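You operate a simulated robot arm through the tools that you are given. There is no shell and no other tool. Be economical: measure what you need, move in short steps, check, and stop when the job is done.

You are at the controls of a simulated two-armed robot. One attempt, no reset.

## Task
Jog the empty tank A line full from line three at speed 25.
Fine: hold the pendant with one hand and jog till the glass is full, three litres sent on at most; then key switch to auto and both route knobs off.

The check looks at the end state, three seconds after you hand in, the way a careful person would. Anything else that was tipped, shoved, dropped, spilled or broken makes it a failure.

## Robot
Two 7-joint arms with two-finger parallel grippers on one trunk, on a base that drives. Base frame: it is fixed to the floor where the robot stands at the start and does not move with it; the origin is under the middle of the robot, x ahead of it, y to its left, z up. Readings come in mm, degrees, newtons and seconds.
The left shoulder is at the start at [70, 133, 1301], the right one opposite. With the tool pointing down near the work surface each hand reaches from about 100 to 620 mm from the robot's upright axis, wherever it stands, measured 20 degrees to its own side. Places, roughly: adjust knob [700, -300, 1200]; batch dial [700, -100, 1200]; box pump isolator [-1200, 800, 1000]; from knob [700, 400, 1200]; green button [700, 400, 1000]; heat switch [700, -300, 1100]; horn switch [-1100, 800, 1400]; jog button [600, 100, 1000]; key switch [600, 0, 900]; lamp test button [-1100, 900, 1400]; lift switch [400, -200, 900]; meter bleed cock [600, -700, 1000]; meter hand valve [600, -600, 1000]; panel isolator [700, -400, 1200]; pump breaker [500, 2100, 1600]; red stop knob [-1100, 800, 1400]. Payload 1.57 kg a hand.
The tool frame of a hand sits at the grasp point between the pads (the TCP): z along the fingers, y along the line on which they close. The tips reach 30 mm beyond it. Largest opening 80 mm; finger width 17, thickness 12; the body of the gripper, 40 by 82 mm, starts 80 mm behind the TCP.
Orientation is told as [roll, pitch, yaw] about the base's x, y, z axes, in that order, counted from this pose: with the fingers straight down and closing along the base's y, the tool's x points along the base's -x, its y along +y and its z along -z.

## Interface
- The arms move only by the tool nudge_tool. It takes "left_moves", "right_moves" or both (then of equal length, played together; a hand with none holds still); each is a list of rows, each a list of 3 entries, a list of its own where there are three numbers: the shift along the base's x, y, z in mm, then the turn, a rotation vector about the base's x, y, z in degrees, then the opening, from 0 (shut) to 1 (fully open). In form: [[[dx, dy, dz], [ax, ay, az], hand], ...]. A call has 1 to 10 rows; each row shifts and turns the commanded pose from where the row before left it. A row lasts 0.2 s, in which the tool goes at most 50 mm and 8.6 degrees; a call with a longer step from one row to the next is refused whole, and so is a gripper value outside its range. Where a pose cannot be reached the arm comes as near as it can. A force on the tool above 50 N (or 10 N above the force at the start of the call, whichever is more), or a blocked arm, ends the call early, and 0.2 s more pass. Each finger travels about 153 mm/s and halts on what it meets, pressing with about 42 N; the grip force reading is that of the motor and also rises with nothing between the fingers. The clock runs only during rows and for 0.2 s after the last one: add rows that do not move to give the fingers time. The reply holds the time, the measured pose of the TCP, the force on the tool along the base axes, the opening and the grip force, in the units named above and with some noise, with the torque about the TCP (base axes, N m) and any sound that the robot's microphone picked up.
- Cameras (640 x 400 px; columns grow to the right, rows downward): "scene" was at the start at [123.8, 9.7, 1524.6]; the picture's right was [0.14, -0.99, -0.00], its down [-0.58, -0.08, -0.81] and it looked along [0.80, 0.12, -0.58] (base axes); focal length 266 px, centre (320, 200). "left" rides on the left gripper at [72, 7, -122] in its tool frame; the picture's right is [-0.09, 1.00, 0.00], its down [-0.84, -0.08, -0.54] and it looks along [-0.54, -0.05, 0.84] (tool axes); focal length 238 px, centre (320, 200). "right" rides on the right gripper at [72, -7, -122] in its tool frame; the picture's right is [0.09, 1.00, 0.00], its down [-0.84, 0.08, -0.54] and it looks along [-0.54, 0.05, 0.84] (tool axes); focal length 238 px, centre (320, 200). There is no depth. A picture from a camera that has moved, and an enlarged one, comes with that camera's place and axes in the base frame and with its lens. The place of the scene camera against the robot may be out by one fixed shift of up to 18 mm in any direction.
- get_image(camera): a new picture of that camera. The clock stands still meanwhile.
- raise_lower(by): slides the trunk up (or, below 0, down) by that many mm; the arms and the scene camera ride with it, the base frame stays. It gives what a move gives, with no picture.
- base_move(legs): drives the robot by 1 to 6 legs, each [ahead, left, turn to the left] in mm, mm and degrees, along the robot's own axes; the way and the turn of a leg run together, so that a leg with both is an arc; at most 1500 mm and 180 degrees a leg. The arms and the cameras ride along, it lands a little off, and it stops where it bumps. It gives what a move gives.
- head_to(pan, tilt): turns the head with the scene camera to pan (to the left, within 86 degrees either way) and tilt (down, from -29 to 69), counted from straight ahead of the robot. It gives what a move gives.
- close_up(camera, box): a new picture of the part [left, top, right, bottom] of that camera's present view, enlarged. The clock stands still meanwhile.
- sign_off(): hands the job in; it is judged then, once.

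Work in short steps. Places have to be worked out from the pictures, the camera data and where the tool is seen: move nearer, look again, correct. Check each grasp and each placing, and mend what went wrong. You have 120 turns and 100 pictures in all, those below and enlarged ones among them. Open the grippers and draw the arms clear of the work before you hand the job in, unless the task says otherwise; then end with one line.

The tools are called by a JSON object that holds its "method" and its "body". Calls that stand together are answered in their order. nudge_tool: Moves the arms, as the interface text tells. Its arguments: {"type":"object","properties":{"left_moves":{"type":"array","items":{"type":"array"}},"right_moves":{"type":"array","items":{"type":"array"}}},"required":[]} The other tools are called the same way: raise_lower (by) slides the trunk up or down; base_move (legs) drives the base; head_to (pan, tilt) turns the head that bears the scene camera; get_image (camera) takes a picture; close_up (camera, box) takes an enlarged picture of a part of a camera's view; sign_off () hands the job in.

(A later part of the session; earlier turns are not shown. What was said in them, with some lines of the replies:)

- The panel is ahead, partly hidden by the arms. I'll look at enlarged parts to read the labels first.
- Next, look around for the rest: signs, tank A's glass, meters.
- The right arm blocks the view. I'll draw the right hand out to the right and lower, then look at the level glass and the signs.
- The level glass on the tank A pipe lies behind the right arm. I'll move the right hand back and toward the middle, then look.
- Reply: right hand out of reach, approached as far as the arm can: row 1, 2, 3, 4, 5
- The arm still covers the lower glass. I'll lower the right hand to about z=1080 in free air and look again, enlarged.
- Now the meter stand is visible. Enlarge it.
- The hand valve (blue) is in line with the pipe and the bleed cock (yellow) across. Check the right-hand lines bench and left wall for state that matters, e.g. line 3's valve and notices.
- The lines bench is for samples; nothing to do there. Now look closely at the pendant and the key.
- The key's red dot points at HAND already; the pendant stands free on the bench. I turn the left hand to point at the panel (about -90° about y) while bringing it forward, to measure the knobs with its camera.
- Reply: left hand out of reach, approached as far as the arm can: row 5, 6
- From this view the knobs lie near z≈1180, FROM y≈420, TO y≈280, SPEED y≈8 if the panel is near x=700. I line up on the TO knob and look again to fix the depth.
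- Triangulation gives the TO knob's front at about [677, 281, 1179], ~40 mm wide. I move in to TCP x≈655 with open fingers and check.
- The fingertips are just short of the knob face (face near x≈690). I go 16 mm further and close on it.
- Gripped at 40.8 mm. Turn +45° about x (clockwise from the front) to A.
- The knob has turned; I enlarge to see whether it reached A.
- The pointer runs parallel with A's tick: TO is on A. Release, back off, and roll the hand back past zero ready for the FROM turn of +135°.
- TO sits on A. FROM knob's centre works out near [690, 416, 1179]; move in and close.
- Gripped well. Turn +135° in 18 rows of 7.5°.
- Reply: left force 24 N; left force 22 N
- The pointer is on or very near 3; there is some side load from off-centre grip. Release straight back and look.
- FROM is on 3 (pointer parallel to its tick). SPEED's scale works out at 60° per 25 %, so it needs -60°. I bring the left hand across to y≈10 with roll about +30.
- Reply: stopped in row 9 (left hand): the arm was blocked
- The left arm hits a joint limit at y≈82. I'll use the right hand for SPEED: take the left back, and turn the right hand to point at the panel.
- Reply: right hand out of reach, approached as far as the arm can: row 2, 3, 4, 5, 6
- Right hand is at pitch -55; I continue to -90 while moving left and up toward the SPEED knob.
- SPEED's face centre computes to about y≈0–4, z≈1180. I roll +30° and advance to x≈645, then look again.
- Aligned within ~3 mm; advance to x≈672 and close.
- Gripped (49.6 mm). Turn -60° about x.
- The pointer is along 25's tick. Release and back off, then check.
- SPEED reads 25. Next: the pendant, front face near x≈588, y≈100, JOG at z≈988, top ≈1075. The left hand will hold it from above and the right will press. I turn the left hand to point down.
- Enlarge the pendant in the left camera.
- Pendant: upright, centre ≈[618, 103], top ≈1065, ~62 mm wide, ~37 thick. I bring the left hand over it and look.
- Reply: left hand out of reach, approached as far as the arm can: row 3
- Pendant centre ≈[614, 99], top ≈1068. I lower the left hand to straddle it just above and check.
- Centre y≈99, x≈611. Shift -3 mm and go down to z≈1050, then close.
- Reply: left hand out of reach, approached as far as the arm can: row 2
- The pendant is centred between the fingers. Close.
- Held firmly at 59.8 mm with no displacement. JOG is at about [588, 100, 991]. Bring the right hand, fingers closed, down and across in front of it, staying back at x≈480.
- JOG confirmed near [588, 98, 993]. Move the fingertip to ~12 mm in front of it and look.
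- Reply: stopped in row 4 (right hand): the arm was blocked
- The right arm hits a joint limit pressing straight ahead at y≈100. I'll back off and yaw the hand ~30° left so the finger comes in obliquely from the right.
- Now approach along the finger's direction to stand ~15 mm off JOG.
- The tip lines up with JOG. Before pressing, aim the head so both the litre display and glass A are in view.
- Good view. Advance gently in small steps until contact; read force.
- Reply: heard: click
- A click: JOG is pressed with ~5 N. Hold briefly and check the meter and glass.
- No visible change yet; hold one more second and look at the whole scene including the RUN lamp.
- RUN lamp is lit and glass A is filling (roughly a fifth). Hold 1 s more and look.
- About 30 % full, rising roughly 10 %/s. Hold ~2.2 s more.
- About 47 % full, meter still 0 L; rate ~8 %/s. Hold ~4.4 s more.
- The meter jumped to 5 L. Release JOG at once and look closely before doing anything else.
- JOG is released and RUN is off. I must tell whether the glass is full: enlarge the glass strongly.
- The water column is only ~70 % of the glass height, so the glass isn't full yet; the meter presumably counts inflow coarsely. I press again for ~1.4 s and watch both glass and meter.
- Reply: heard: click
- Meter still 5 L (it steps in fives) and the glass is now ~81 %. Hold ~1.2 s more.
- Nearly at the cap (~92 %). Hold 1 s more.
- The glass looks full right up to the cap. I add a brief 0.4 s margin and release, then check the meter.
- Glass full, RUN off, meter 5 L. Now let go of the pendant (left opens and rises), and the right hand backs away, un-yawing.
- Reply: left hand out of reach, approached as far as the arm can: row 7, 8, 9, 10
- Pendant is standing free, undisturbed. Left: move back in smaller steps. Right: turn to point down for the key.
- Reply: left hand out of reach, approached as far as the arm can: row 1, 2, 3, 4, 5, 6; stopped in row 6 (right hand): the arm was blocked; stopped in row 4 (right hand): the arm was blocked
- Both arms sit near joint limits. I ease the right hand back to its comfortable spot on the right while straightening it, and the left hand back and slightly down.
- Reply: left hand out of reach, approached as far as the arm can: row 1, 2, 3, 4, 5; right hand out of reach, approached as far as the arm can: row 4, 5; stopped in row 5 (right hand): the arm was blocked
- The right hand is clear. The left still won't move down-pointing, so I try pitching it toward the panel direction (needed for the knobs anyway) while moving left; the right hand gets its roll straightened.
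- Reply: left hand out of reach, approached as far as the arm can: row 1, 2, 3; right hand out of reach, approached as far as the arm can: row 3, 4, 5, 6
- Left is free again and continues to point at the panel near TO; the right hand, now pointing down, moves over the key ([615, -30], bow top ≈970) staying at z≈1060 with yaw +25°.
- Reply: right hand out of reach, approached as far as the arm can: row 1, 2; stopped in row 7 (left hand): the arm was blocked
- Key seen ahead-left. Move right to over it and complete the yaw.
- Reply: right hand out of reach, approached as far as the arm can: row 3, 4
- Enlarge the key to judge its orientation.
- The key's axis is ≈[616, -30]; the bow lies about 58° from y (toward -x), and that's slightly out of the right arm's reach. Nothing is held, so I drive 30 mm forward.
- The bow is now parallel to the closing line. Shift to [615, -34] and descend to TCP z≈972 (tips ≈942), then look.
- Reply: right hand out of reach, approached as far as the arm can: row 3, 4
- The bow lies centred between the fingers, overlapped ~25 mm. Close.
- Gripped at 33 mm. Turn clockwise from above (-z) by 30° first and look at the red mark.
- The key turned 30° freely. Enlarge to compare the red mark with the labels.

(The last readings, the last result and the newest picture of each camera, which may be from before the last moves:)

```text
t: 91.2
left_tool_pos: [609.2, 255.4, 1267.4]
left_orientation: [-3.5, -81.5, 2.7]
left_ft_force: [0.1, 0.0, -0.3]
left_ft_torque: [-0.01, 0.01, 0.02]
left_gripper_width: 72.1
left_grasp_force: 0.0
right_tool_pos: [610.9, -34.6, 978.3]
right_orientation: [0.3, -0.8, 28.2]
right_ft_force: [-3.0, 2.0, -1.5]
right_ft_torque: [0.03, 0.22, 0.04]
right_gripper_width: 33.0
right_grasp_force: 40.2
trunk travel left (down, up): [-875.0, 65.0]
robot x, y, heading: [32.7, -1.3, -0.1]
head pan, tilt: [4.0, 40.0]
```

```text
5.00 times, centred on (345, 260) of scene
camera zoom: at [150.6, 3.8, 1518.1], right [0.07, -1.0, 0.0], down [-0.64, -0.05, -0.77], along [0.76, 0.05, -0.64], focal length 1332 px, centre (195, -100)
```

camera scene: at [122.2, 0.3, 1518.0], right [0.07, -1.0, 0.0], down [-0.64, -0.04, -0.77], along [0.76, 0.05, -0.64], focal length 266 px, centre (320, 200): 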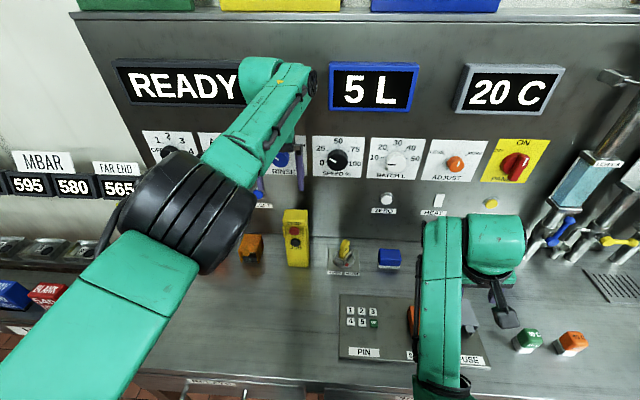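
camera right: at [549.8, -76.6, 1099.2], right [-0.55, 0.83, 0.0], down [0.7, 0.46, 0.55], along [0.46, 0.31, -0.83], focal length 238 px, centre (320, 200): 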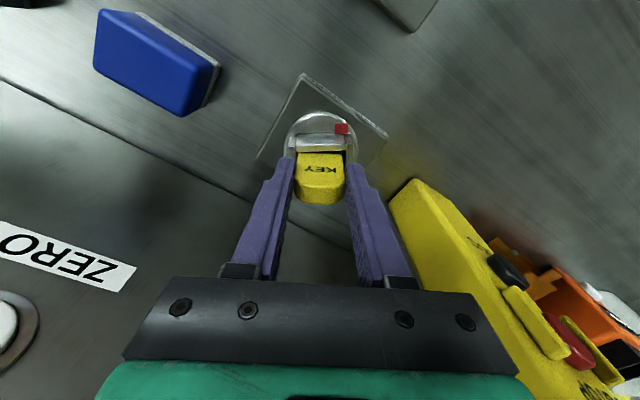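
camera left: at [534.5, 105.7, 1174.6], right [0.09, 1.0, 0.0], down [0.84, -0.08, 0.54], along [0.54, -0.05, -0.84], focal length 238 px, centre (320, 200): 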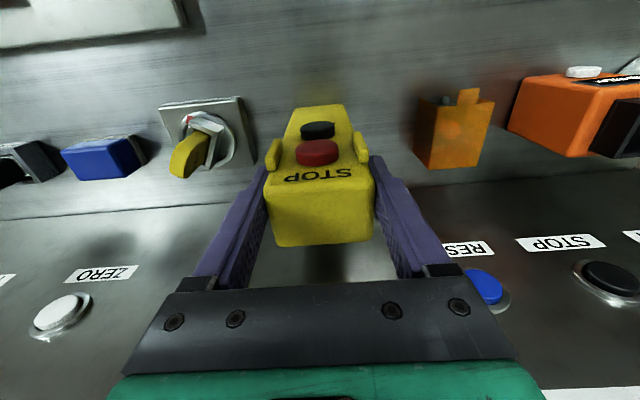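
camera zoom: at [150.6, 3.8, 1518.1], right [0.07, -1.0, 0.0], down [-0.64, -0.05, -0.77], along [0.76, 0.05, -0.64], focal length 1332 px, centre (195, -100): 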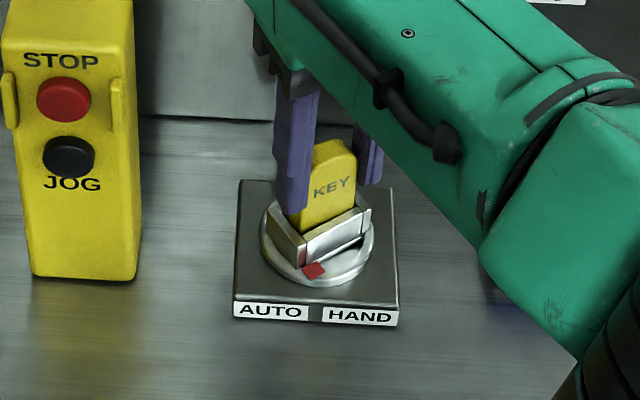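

The red mark is now about midway, so it has a way to go to AUTO. Turn another 15°, then continue in small steps watching the torque for the end stop.

{"method": "nudge_tool", "body": {"right_moves": [[[0, 0, 0], [0, 0, -5], 0.2], [[0, 0, 0], [0, 0, -5], 0.2], [[0, 0, 0], [0, 0, -5], 0.2]]}}

{"method": "nudge_tool", "body": {"right_moves": [[[0, 0, 0], [0, 0, -4], 0.2], [[0, 0, 0], [0, 0, -4], 0.2]]}}

{"method": "close_up", "body": {"camera": "scene", "box": [300, 220, 390, 300]}}

```text
t: 92.0
left_tool_pos: [608.6, 256.1, 1266.1]
left_orientation: [-3.8, -81.5, 2.8]
left_ft_force: [0.5, 0.0, -0.7]
left_ft_torque: [0.01, 0.01, 0.02]
left_gripper_width: 71.9
left_grasp_force: 0.1
right_tool_pos: [612.4, -32.3, 980.0]
right_orientation: [0.3, -0.9, 13.3]
right_ft_force: [-2.2, 3.6, 0.6]
right_ft_torque: [0.17, 0.06, 0.02]
right_gripper_width: 32.6
right_grasp_force: 40.9
trunk travel left (down, up): [-875.0, 65.0]
robot x, y, heading: [31.3, 2.0, -0.0]
head pan, tilt: [4.0, 40.0]
```

```text
t: 92.6
left_tool_pos: [609.6, 256.3, 1267.9]
left_orientation: [-3.9, -81.5, 3.1]
left_ft_force: [-0.2, 0.2, 0.6]
left_ft_torque: [0.0, -0.02, 0.04]
left_gripper_width: 72.0
left_grasp_force: 0.1
right_tool_pos: [612.2, -32.4, 978.2]
right_orientation: [0.3, -0.8, 5.3]
right_ft_force: [-0.7, 5.2, 1.6]
right_ft_torque: [0.27, 0.06, 0.0]
right_gripper_width: 32.7
right_grasp_force: 40.8
trunk travel left (down, up): [-875.0, 65.0]
robot x, y, heading: [29.1, 1.5, -0.2]
head pan, tilt: [4.0, 40.0]
```

```text
5.00 times, centred on (345, 260) of scene
camera zoom: at [150.8, 5.2, 1518.1], right [0.07, -1.0, 0.0], down [-0.64, -0.05, -0.77], along [0.76, 0.05, -0.64], focal length 1332 px, centre (195, -100)
```

zoom: 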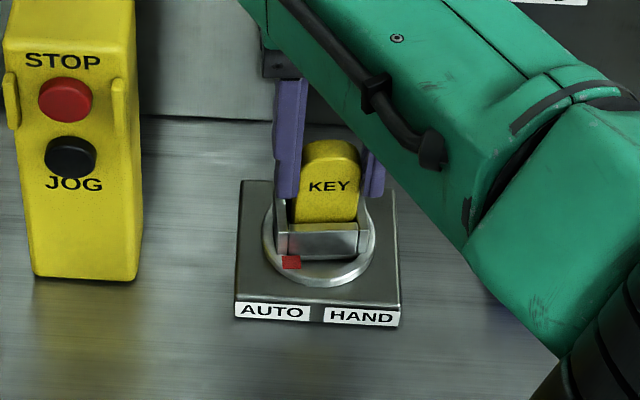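

The bow is nearly square to the plate and the mark is on the AUTO side. Continue a few degrees to feel for the stop.

{"method": "nudge_tool", "body": {"right_moves": [[[0, 0, 0], [0, 0, -3], 0.2], [[0, 0, 0], [0, 0, -3], 0.2]]}}

{"method": "nudge_tool", "body": {"right_moves": [[[0, 0, 0], [0, 0, -4], 0.2], [[0, 0, 0], [0, 0, -4], 0.2]]}}

{"method": "close_up", "body": {"camera": "scene", "box": [300, 220, 390, 300]}}

```text
t: 93.2
left_tool_pos: [607.3, 256.1, 1267.0]
left_orientation: [-4.2, -81.5, 3.2]
left_ft_force: [0.1, 0.0, -1.1]
left_ft_torque: [-0.02, 0.01, -0.02]
left_gripper_width: 72.2
left_grasp_force: 0.0
right_tool_pos: [609.2, -32.6, 979.1]
right_orientation: [0.2, -0.8, -0.7]
right_ft_force: [-2.6, 7.0, 0.4]
right_ft_torque: [0.35, 0.09, 0.06]
right_gripper_width: 32.8
right_grasp_force: 40.5
trunk travel left (down, up): [-875.0, 65.0]
robot x, y, heading: [33.6, -3.7, -0.3]
head pan, tilt: [4.0, 40.0]
```

```text
t: 93.8
left_tool_pos: [607.5, 257.8, 1267.1]
left_orientation: [-4.4, -81.6, 3.4]
left_ft_force: [-0.7, -0.2, -0.4]
left_ft_torque: [0.02, -0.02, 0.01]
left_gripper_width: 71.8
left_grasp_force: 0.1
right_tool_pos: [609.3, -31.4, 980.0]
right_orientation: [0.1, -0.7, -8.6]
right_ft_force: [-8.7, 9.7, -2.4]
right_ft_torque: [0.47, 0.32, 0.59]
right_gripper_width: 32.9
right_grasp_force: 41.2
trunk travel left (down, up): [-875.0, 65.0]
robot x, y, heading: [27.6, 4.4, -0.1]
head pan, tilt: [4.0, 40.0]
```

```text
5.00 times, centred on (345, 260) of scene
camera zoom: at [149.4, 6.4, 1518.1], right [0.07, -1.0, 0.0], down [-0.64, -0.05, -0.77], along [0.77, 0.05, -0.64], focal length 1332 px, centre (195, -100)
```

zoom: 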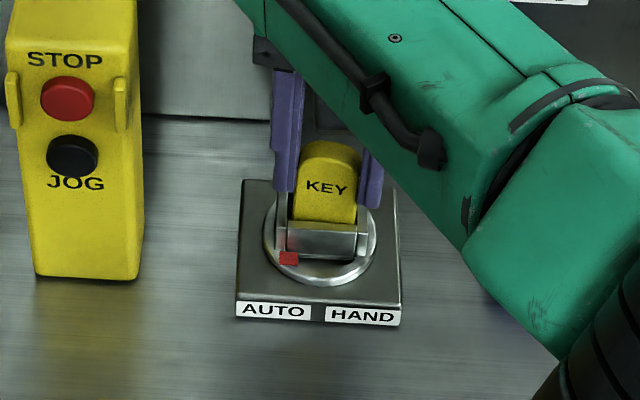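

The torque rose: the end stop is reached with the mark on AUTO. Release the key, lift the right hand and draw it back; the left hand levels itself.

{"method": "nudge_tool", "body": {"right_moves": [[[0, 0, 0], [0, 0, 0], 0.6], [[0, 0, 0], [0, 0, 0], 0.9], [[0, 0, 10], [0, 0, 0], 0.9], [[0, 0, 30], [0, 0, 0], 0.9], [[-15, -10, 30], [0, 0, 0], 0.9], [[-20, -25, 20], [0, 0, 0], 0.9], [[-20, -35, 5], [0, 0, 0], 0.9], [[-20, -35, 0], [0, 0, 0], 0.9]], "left_moves": [[[0, 0, 0], [0, 0, 0], 0.9], [[0, 0, 0], [0, 0, 0], 0.9], [[-5, 4, -10], [0, -2, 0], 0.9], [[-5, 4, -12], [0, -2, 0], 0.9], [[0, 4, -15], [0, -2, 0], 0.9], [[0, 4, -15], [1, -2, 0], 0.9], [[0, 3, -15], [0, -0.4, 0], 0.9], [[0, 3, -15], [0, 0, 0], 0.9]]}}

{"method": "get_image", "body": {"camera": "scene"}}

```text
t: 95.6
left_tool_pos: [596.9, 275.6, 1186.2]
left_orientation: [89.1, -89.5, -90.1]
left_ft_force: [-0.3, 0.5, 0.1]
left_ft_torque: [0.0, 0.0, 0.02]
left_gripper_width: 72.1
left_grasp_force: 0.0
right_tool_pos: [536.2, -138.5, 1073.9]
right_orientation: [0.3, -0.8, -8.6]
right_ft_force: [0.5, -0.1, 0.9]
right_ft_torque: [0.04, 0.0, -0.03]
right_gripper_width: 71.7
right_grasp_force: 0.1
trunk travel left (down, up): [-875.0, 65.0]
robot x, y, heading: [28.7, 2.8, -0.1]
head pan, tilt: [4.0, 40.0]
```

```text
8 pictures are left
camera scene: at [150.0, 1.5, 1518.2], right [0.07, -1.0, 0.0], down [-0.64, -0.04, -0.77], along [0.76, 0.05, -0.64], focal length 266 px, centre (320, 200)
```

scene: 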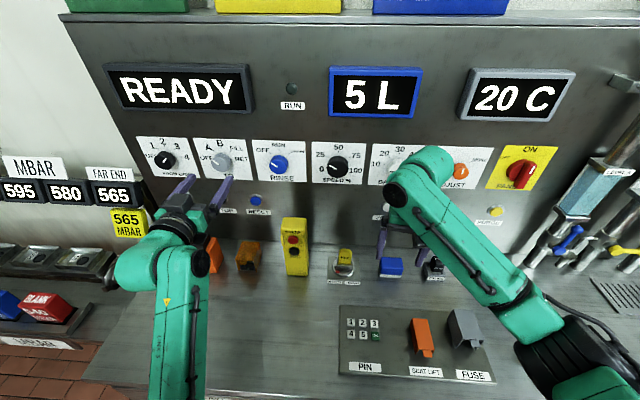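

Key stands at AUTO. Now TO: move to the same grip pose as before ([672, 280, 1179]) and close; the width (≈41) will confirm.

{"method": "nudge_tool", "body": {"left_moves": [[[20, 3, -4], [0, 0, 0], 0.9], [[20, 2, -3], [0, 0, 0], 0.9], [[20, 0, 0], [0, 0, 0], 0.9], [[15, 0, 0], [0, 0, 0], 0.9], [[0, 0, 0], [0, 0, 0], 0.9], [[0, 0, 0], [0, 0, 0], 0.55], [[0, 0, 0], [0, 0, 0], 0.35], [[0, 0, 0], [0, 0, 0], 0.35]]}}

```text
t: 97.4
left_tool_pos: [674.1, 280.0, 1179.1]
left_orientation: [74.8, -89.2, -75.8]
left_ft_force: [-1.0, -5.8, -2.0]
left_ft_torque: [0.02, -0.19, 0.7]
left_gripper_width: 41.2
left_grasp_force: 45.1
right_tool_pos: [538.2, -140.4, 1072.7]
right_orientation: [0.4, -0.8, -8.6]
right_ft_force: [1.0, 0.3, 0.5]
right_ft_torque: [-0.02, -0.01, -0.02]
right_gripper_width: 72.2
right_grasp_force: 0.0
trunk travel left (down, up): [-875.0, 65.0]
robot x, y, heading: [29.9, 1.0, -0.2]
head pan, tilt: [4.0, 40.0]
```

Gripped at 41 mm. Turn -45° to OFF (end of its range) and check.

{"method": "nudge_tool", "body": {"left_moves": [[[0, 0, 0], [-7.5, 0, 0], 0.35], [[0, 0, 0], [-7.5, 0, 0], 0.35], [[0, 0, 0], [-7.5, 0, 0], 0.35], [[0, 0, 0], [-7.5, 0, 0], 0.35], [[0, 0, 0], [-7.5, 0, 0], 0.35], [[0, 0, 0], [-7.5, 0, 0], 0.35], [[0, 0, 0], [0, 0, 0], 0.35]]}}

{"method": "nudge_tool", "body": {"left_moves": [[[0, 0, 0], [0, 0, 0], 0.9], [[0, 0, 0], [0, 0, 0], 0.9], [[-30, 0, 0], [0, 0, 0], 0.9], [[-35, 10, 0], [8, 0, 0], 0.9], [[-10, 35, 0], [8.5, 0, 0], 0.9], [[0, 35, 0], [8.5, 0, 0], 0.9], [[0, 35, 0], [8.5, 0, 0], 0.9], [[0, 22, 0], [8.5, 0, 0], 0.9], [[0, 0, 0], [8.5, 0, 0], 0.9], [[0, 0, 0], [8.5, 0, 0], 0.9]]}}

{"method": "nudge_tool", "body": {"left_moves": [[[0, 0, 0], [8.5, 0, 0], 0.9], [[0, 0, 0], [8.5, 0, 0], 0.9], [[0, 0, 0], [8.5, 0, 0], 0.9], [[0, 0, 0], [8.5, 0, 0], 0.9], [[0, 0, 0], [8.5, 0, 0], 0.9], [[0, 0, 0], [8.5, 0, 0], 0.9], [[0, 0, 0], [0, 0, 0], 0.9]]}}

{"method": "close_up", "body": {"camera": "scene", "box": [120, 110, 320, 235]}}

```text
t: 99.0
left_tool_pos: [675.8, 279.3, 1178.5]
left_orientation: [-90.6, -45.7, 89.8]
left_ft_force: [0.2, -9.3, 1.0]
left_ft_torque: [-0.02, 0.93, 0.26]
left_gripper_width: 41.6
left_grasp_force: 44.8
right_tool_pos: [536.5, -141.6, 1072.6]
right_orientation: [0.4, -0.7, -8.7]
right_ft_force: [0.0, -0.6, 0.4]
right_ft_torque: [0.0, 0.0, 0.03]
right_gripper_width: 71.9
right_grasp_force: 0.1
trunk travel left (down, up): [-875.0, 65.0]
robot x, y, heading: [27.0, -1.8, 0.1]
head pan, tilt: [4.0, 40.0]
```

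```text
t: 101.2
left_tool_pos: [599.6, 418.3, 1179.4]
left_orientation: [88.7, -75.2, -89.5]
left_ft_force: [-0.2, 0.1, 0.0]
left_ft_torque: [-0.06, 0.02, -0.04]
left_gripper_width: 72.2
left_grasp_force: 0.0
right_tool_pos: [537.1, -138.4, 1073.3]
right_orientation: [0.3, -0.9, -8.6]
right_ft_force: [-0.6, -0.1, 0.7]
right_ft_torque: [0.02, -0.01, 0.0]
right_gripper_width: 72.2
right_grasp_force: 0.1
trunk travel left (down, up): [-875.0, 65.0]
robot x, y, heading: [29.2, 0.3, -0.2]
head pan, tilt: [4.0, 40.0]
```

```text
t: 102.8
left_tool_pos: [599.7, 418.4, 1177.3]
left_orientation: [89.1, -24.3, -89.9]
left_ft_force: [-0.7, 0.8, 0.2]
left_ft_torque: [-0.01, 0.0, 0.02]
left_gripper_width: 71.9
left_grasp_force: 0.0
right_tool_pos: [536.8, -139.8, 1073.1]
right_orientation: [0.3, -0.8, -8.7]
right_ft_force: [-0.9, -0.2, 0.5]
right_ft_torque: [0.01, 0.01, 0.02]
right_gripper_width: 71.8
right_grasp_force: 0.0
trunk travel left (down, up): [-875.0, 65.0]
robot x, y, heading: [31.5, 2.2, -0.2]
head pan, tilt: [4.0, 40.0]
```

```text
3.20 times, centred on (220, 172) of scene
camera zoom: at [151.6, 3.2, 1518.0], right [0.07, -1.0, 0.0], down [-0.64, -0.04, -0.77], along [0.76, 0.05, -0.64], focal length 852 px, centre (640, 288)
```

zoom: 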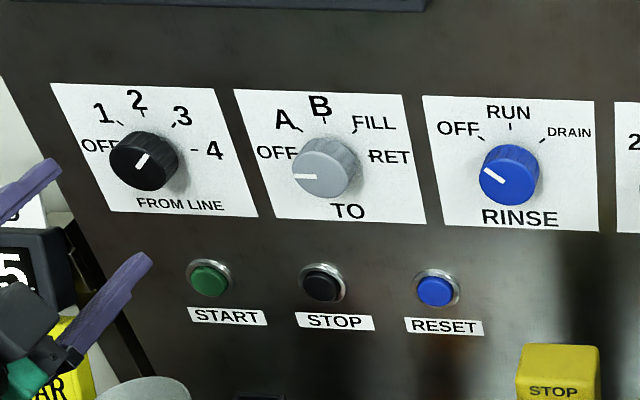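

TO is OFF. Now FROM: approach at [673, 418, 1178] with roll +65, close.

{"method": "nudge_tool", "body": {"left_moves": [[[20, 0, 0], [0, 0, 0], 0.9], [[20, 0, 0], [0, 0, 0], 0.9], [[20, 0, 1], [0, 0, 0], 0.9], [[13, 0, 0], [0, 0, 0], 0.9], [[0, 0, 0], [0, 0, 0], 0.9], [[0, 0, 0], [0, 0, 0], 0.55], [[0, 0, 0], [0, 0, 0], 0.35], [[0, 0, 0], [0, 0, 0], 0.35]]}}

```text
t: 104.6
left_tool_pos: [672.1, 418.9, 1180.4]
left_orientation: [89.2, -24.4, -89.9]
left_ft_force: [3.6, 2.8, 6.7]
left_ft_torque: [0.01, -0.83, 0.6]
left_gripper_width: 41.5
left_grasp_force: 44.8
right_tool_pos: [537.2, -138.3, 1073.1]
right_orientation: [0.3, -0.8, -8.8]
right_ft_force: [0.1, -0.2, -0.1]
right_ft_torque: [-0.04, 0.0, 0.01]
right_gripper_width: 72.0
right_grasp_force: 0.1
trunk travel left (down, up): [-875.0, 65.0]
robot x, y, heading: [28.6, -0.1, 0.1]
head pan, tilt: [4.0, 40.0]
```

Gripped (41.5 mm). Turn -135°.

{"method": "nudge_tool", "body": {"left_moves": [[[0, 0, 0], [-7.5, 0, 0], 0.35], [[0, 0, 0], [-7.5, 0, 0], 0.35], [[0, 0, 0], [-7.5, 0, 0], 0.35], [[0, 0, 0], [-7.5, 0, 0], 0.35], [[0, 0, 0], [-7.5, 0, 0], 0.35], [[0, 0, 0], [-7.5, 0, 0], 0.35], [[0, 0, 0], [-7.5, 0, 0], 0.35], [[0, 0, 0], [-7.5, 0, 0], 0.35], [[0, 0, 0], [-7.5, 0, 0], 0.35]]}}

{"method": "nudge_tool", "body": {"left_moves": [[[0, 0, 0], [-7.5, 0, 0], 0.35], [[0, 0, 0], [-7.5, 0, 0], 0.35], [[0, 0, 0], [-7.5, 0, 0], 0.35], [[0, 0, 0], [-7.5, 0, 0], 0.35], [[0, 0, 0], [-7.5, 0, 0], 0.35], [[0, 0, 0], [-7.5, 0, 0], 0.35], [[0, 0, 0], [-7.5, 0, 0], 0.35], [[0, 0, 0], [-7.5, 0, 0], 0.35], [[0, 0, 0], [-7.5, 0, 0], 0.35]]}}

{"method": "close_up", "body": {"camera": "scene", "box": [120, 110, 320, 235]}}

```text
t: 106.6
left_tool_pos: [672.0, 420.9, 1179.5]
left_orientation: [-94.7, -87.9, 93.7]
left_ft_force: [12.5, 10.5, 20.8]
left_ft_torque: [0.04, -0.29, 0.95]
left_gripper_width: 41.5
left_grasp_force: 45.6
right_tool_pos: [537.6, -138.1, 1072.2]
right_orientation: [0.2, -0.8, -8.7]
right_ft_force: [0.2, 0.5, 0.0]
right_ft_torque: [0.01, -0.03, -0.02]
right_gripper_width: 72.1
right_grasp_force: 0.1
trunk travel left (down, up): [-875.0, 65.0]
robot x, y, heading: [30.0, -0.8, 0.2]
head pan, tilt: [4.0, 40.0]
```

```text
t: 108.6
left_tool_pos: [672.7, 418.2, 1178.9]
left_orientation: [-90.9, -20.4, 89.7]
left_ft_force: [5.0, 4.4, 10.3]
left_ft_torque: [-0.01, 0.14, 1.03]
left_gripper_width: 40.8
left_grasp_force: 44.6
right_tool_pos: [536.5, -138.8, 1072.2]
right_orientation: [0.3, -0.7, -8.7]
right_ft_force: [0.8, 0.8, 0.1]
right_ft_torque: [-0.04, -0.02, 0.01]
right_gripper_width: 71.9
right_grasp_force: 0.2
trunk travel left (down, up): [-875.0, 65.0]
robot x, y, heading: [32.5, -3.3, -0.1]
head pan, tilt: [4.0, 40.0]
```

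```text
3.20 times, centred on (220, 172) of scene
camera zoom: at [150.9, 3.3, 1518.1], right [0.07, -1.0, 0.0], down [-0.64, -0.04, -0.77], along [0.76, 0.05, -0.64], focal length 852 px, centre (640, 288)
```

zoom: 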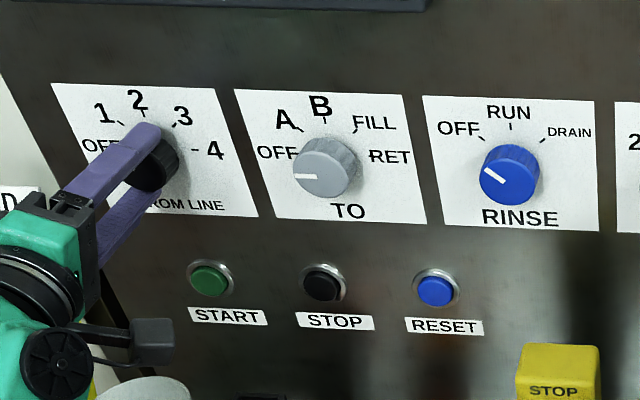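

Turn done. Release, draw both hands back, and check everything in one picture.

{"method": "nudge_tool", "body": {"left_moves": [[[0, 0, 0], [0, 0, 0], 0.9], [[0, 0, 0], [0, 0, 0], 0.9], [[-30, 0, 0], [0, 0, 0], 0.9], [[-40, 0, 0], [0, 0, 0], 0.9], [[-45, 10, 15], [0, 0, 0], 0.9], [[-40, 10, 20], [0, 0, 0], 1]], "right_moves": [[[0, 0, 0], [0, 0, 0], 0.9], [[-20, -20, 10], [0, 0, 0], 0.9], [[-25, -25, 10], [0, 0, 0], 0.9], [[-25, -25, 10], [0, 0, 0], 0.9], [[-25, -25, 10], [0, 0, 0], 0.9], [[-20, -20, 10], [0, 0, 0], 1]]}}

{"method": "get_image", "body": {"camera": "scene"}}

{"method": "close_up", "body": {"camera": "scene", "box": [120, 120, 370, 290]}}

```text
t: 110.0
left_tool_pos: [514.4, 438.1, 1214.3]
left_orientation: [-91.0, -20.7, 89.9]
left_ft_force: [0.0, -0.4, 0.3]
left_ft_torque: [0.04, 0.02, -0.02]
left_gripper_width: 79.7
left_grasp_force: 0.0
right_tool_pos: [418.5, -256.6, 1122.9]
right_orientation: [0.2, -1.0, -8.7]
right_ft_force: [0.4, -0.5, 0.9]
right_ft_torque: [0.02, -0.04, -0.02]
right_gripper_width: 80.1
right_grasp_force: 0.0
trunk travel left (down, up): [-875.0, 65.0]
robot x, y, heading: [25.3, 2.1, -0.0]
head pan, tilt: [4.0, 40.0]
```

```text
5 pictures are left
camera scene: at [147.1, 2.1, 1518.4], right [0.07, -1.0, 0.0], down [-0.64, -0.04, -0.77], along [0.77, 0.05, -0.64], focal length 266 px, centre (320, 200)
```

scene: 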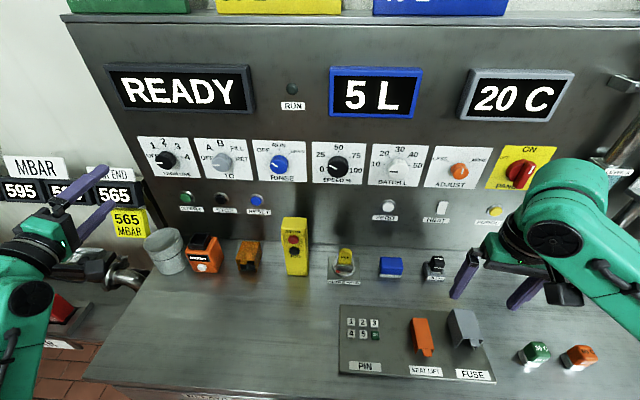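

```text
2.35 times, centred on (245, 205) of scene
camera zoom: at [147.1, 2.1, 1518.4], right [0.07, -1.0, 0.0], down [-0.64, -0.04, -0.77], along [0.77, 0.05, -0.64], focal length 627 px, centre (496, 188)
```

zoom: 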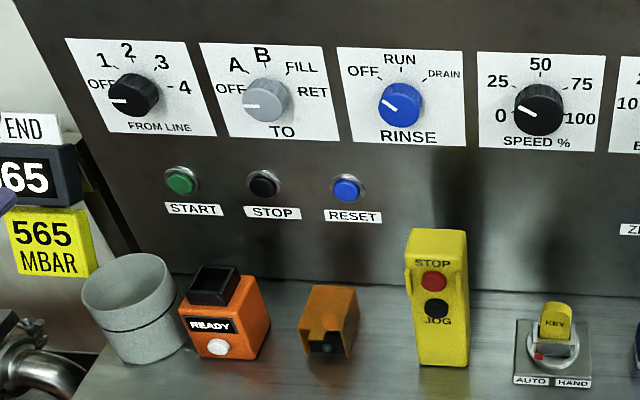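

Both knobs OFF, key at AUTO, pendant standing. Last check of the glass.

{"method": "head_to", "body": {"pan": -38, "tilt": 25}}

{"method": "get_image", "body": {"camera": "scene"}}

```text
t: 111.1
left_tool_pos: [516.8, 438.0, 1213.2]
left_orientation: [-91.0, -20.5, 90.0]
left_ft_force: [0.7, 0.4, 0.5]
left_ft_torque: [0.0, 0.01, 0.04]
left_gripper_width: 80.1
left_grasp_force: 0.2
right_tool_pos: [422.6, -254.0, 1122.4]
right_orientation: [0.2, -0.8, -8.9]
right_ft_force: [0.8, -0.3, 0.5]
right_ft_torque: [0.01, 0.03, -0.01]
right_gripper_width: 80.2
right_grasp_force: 0.0
trunk travel left (down, up): [-875.0, 65.0]
robot x, y, heading: [31.0, 0.2, -0.0]
head pan, tilt: [-38.0, 25.0]
```

```text
3 pictures are left
camera scene: at [139.0, -59.4, 1541.3], right [-0.62, -0.79, 0.0], down [-0.33, 0.26, -0.91], along [0.71, -0.56, -0.42], focal length 266 px, centre (320, 200)
```

scene: 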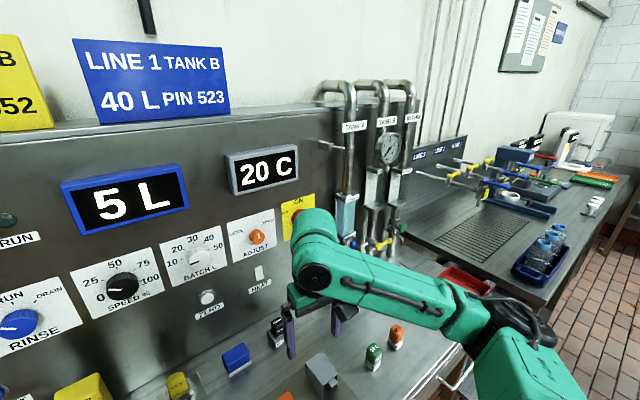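

The glass is still full to the cap and nothing is running; hand in.

{"method": "sign_off", "body": {}}

```text
The job is handed in.
```

I jogged the tank A line from line three at speed 25 until the glass was full to the cap. The key switch is now on AUTO and both route knobs are OFF. The meter reads 5 L: it jumped from 0 to 5 while the glass was only about 70 % full. I took that as a count of the filling and released about half a second after the glass looked full, so I believe less than 3 L was sent on, but I couldn't confirm it from the display.
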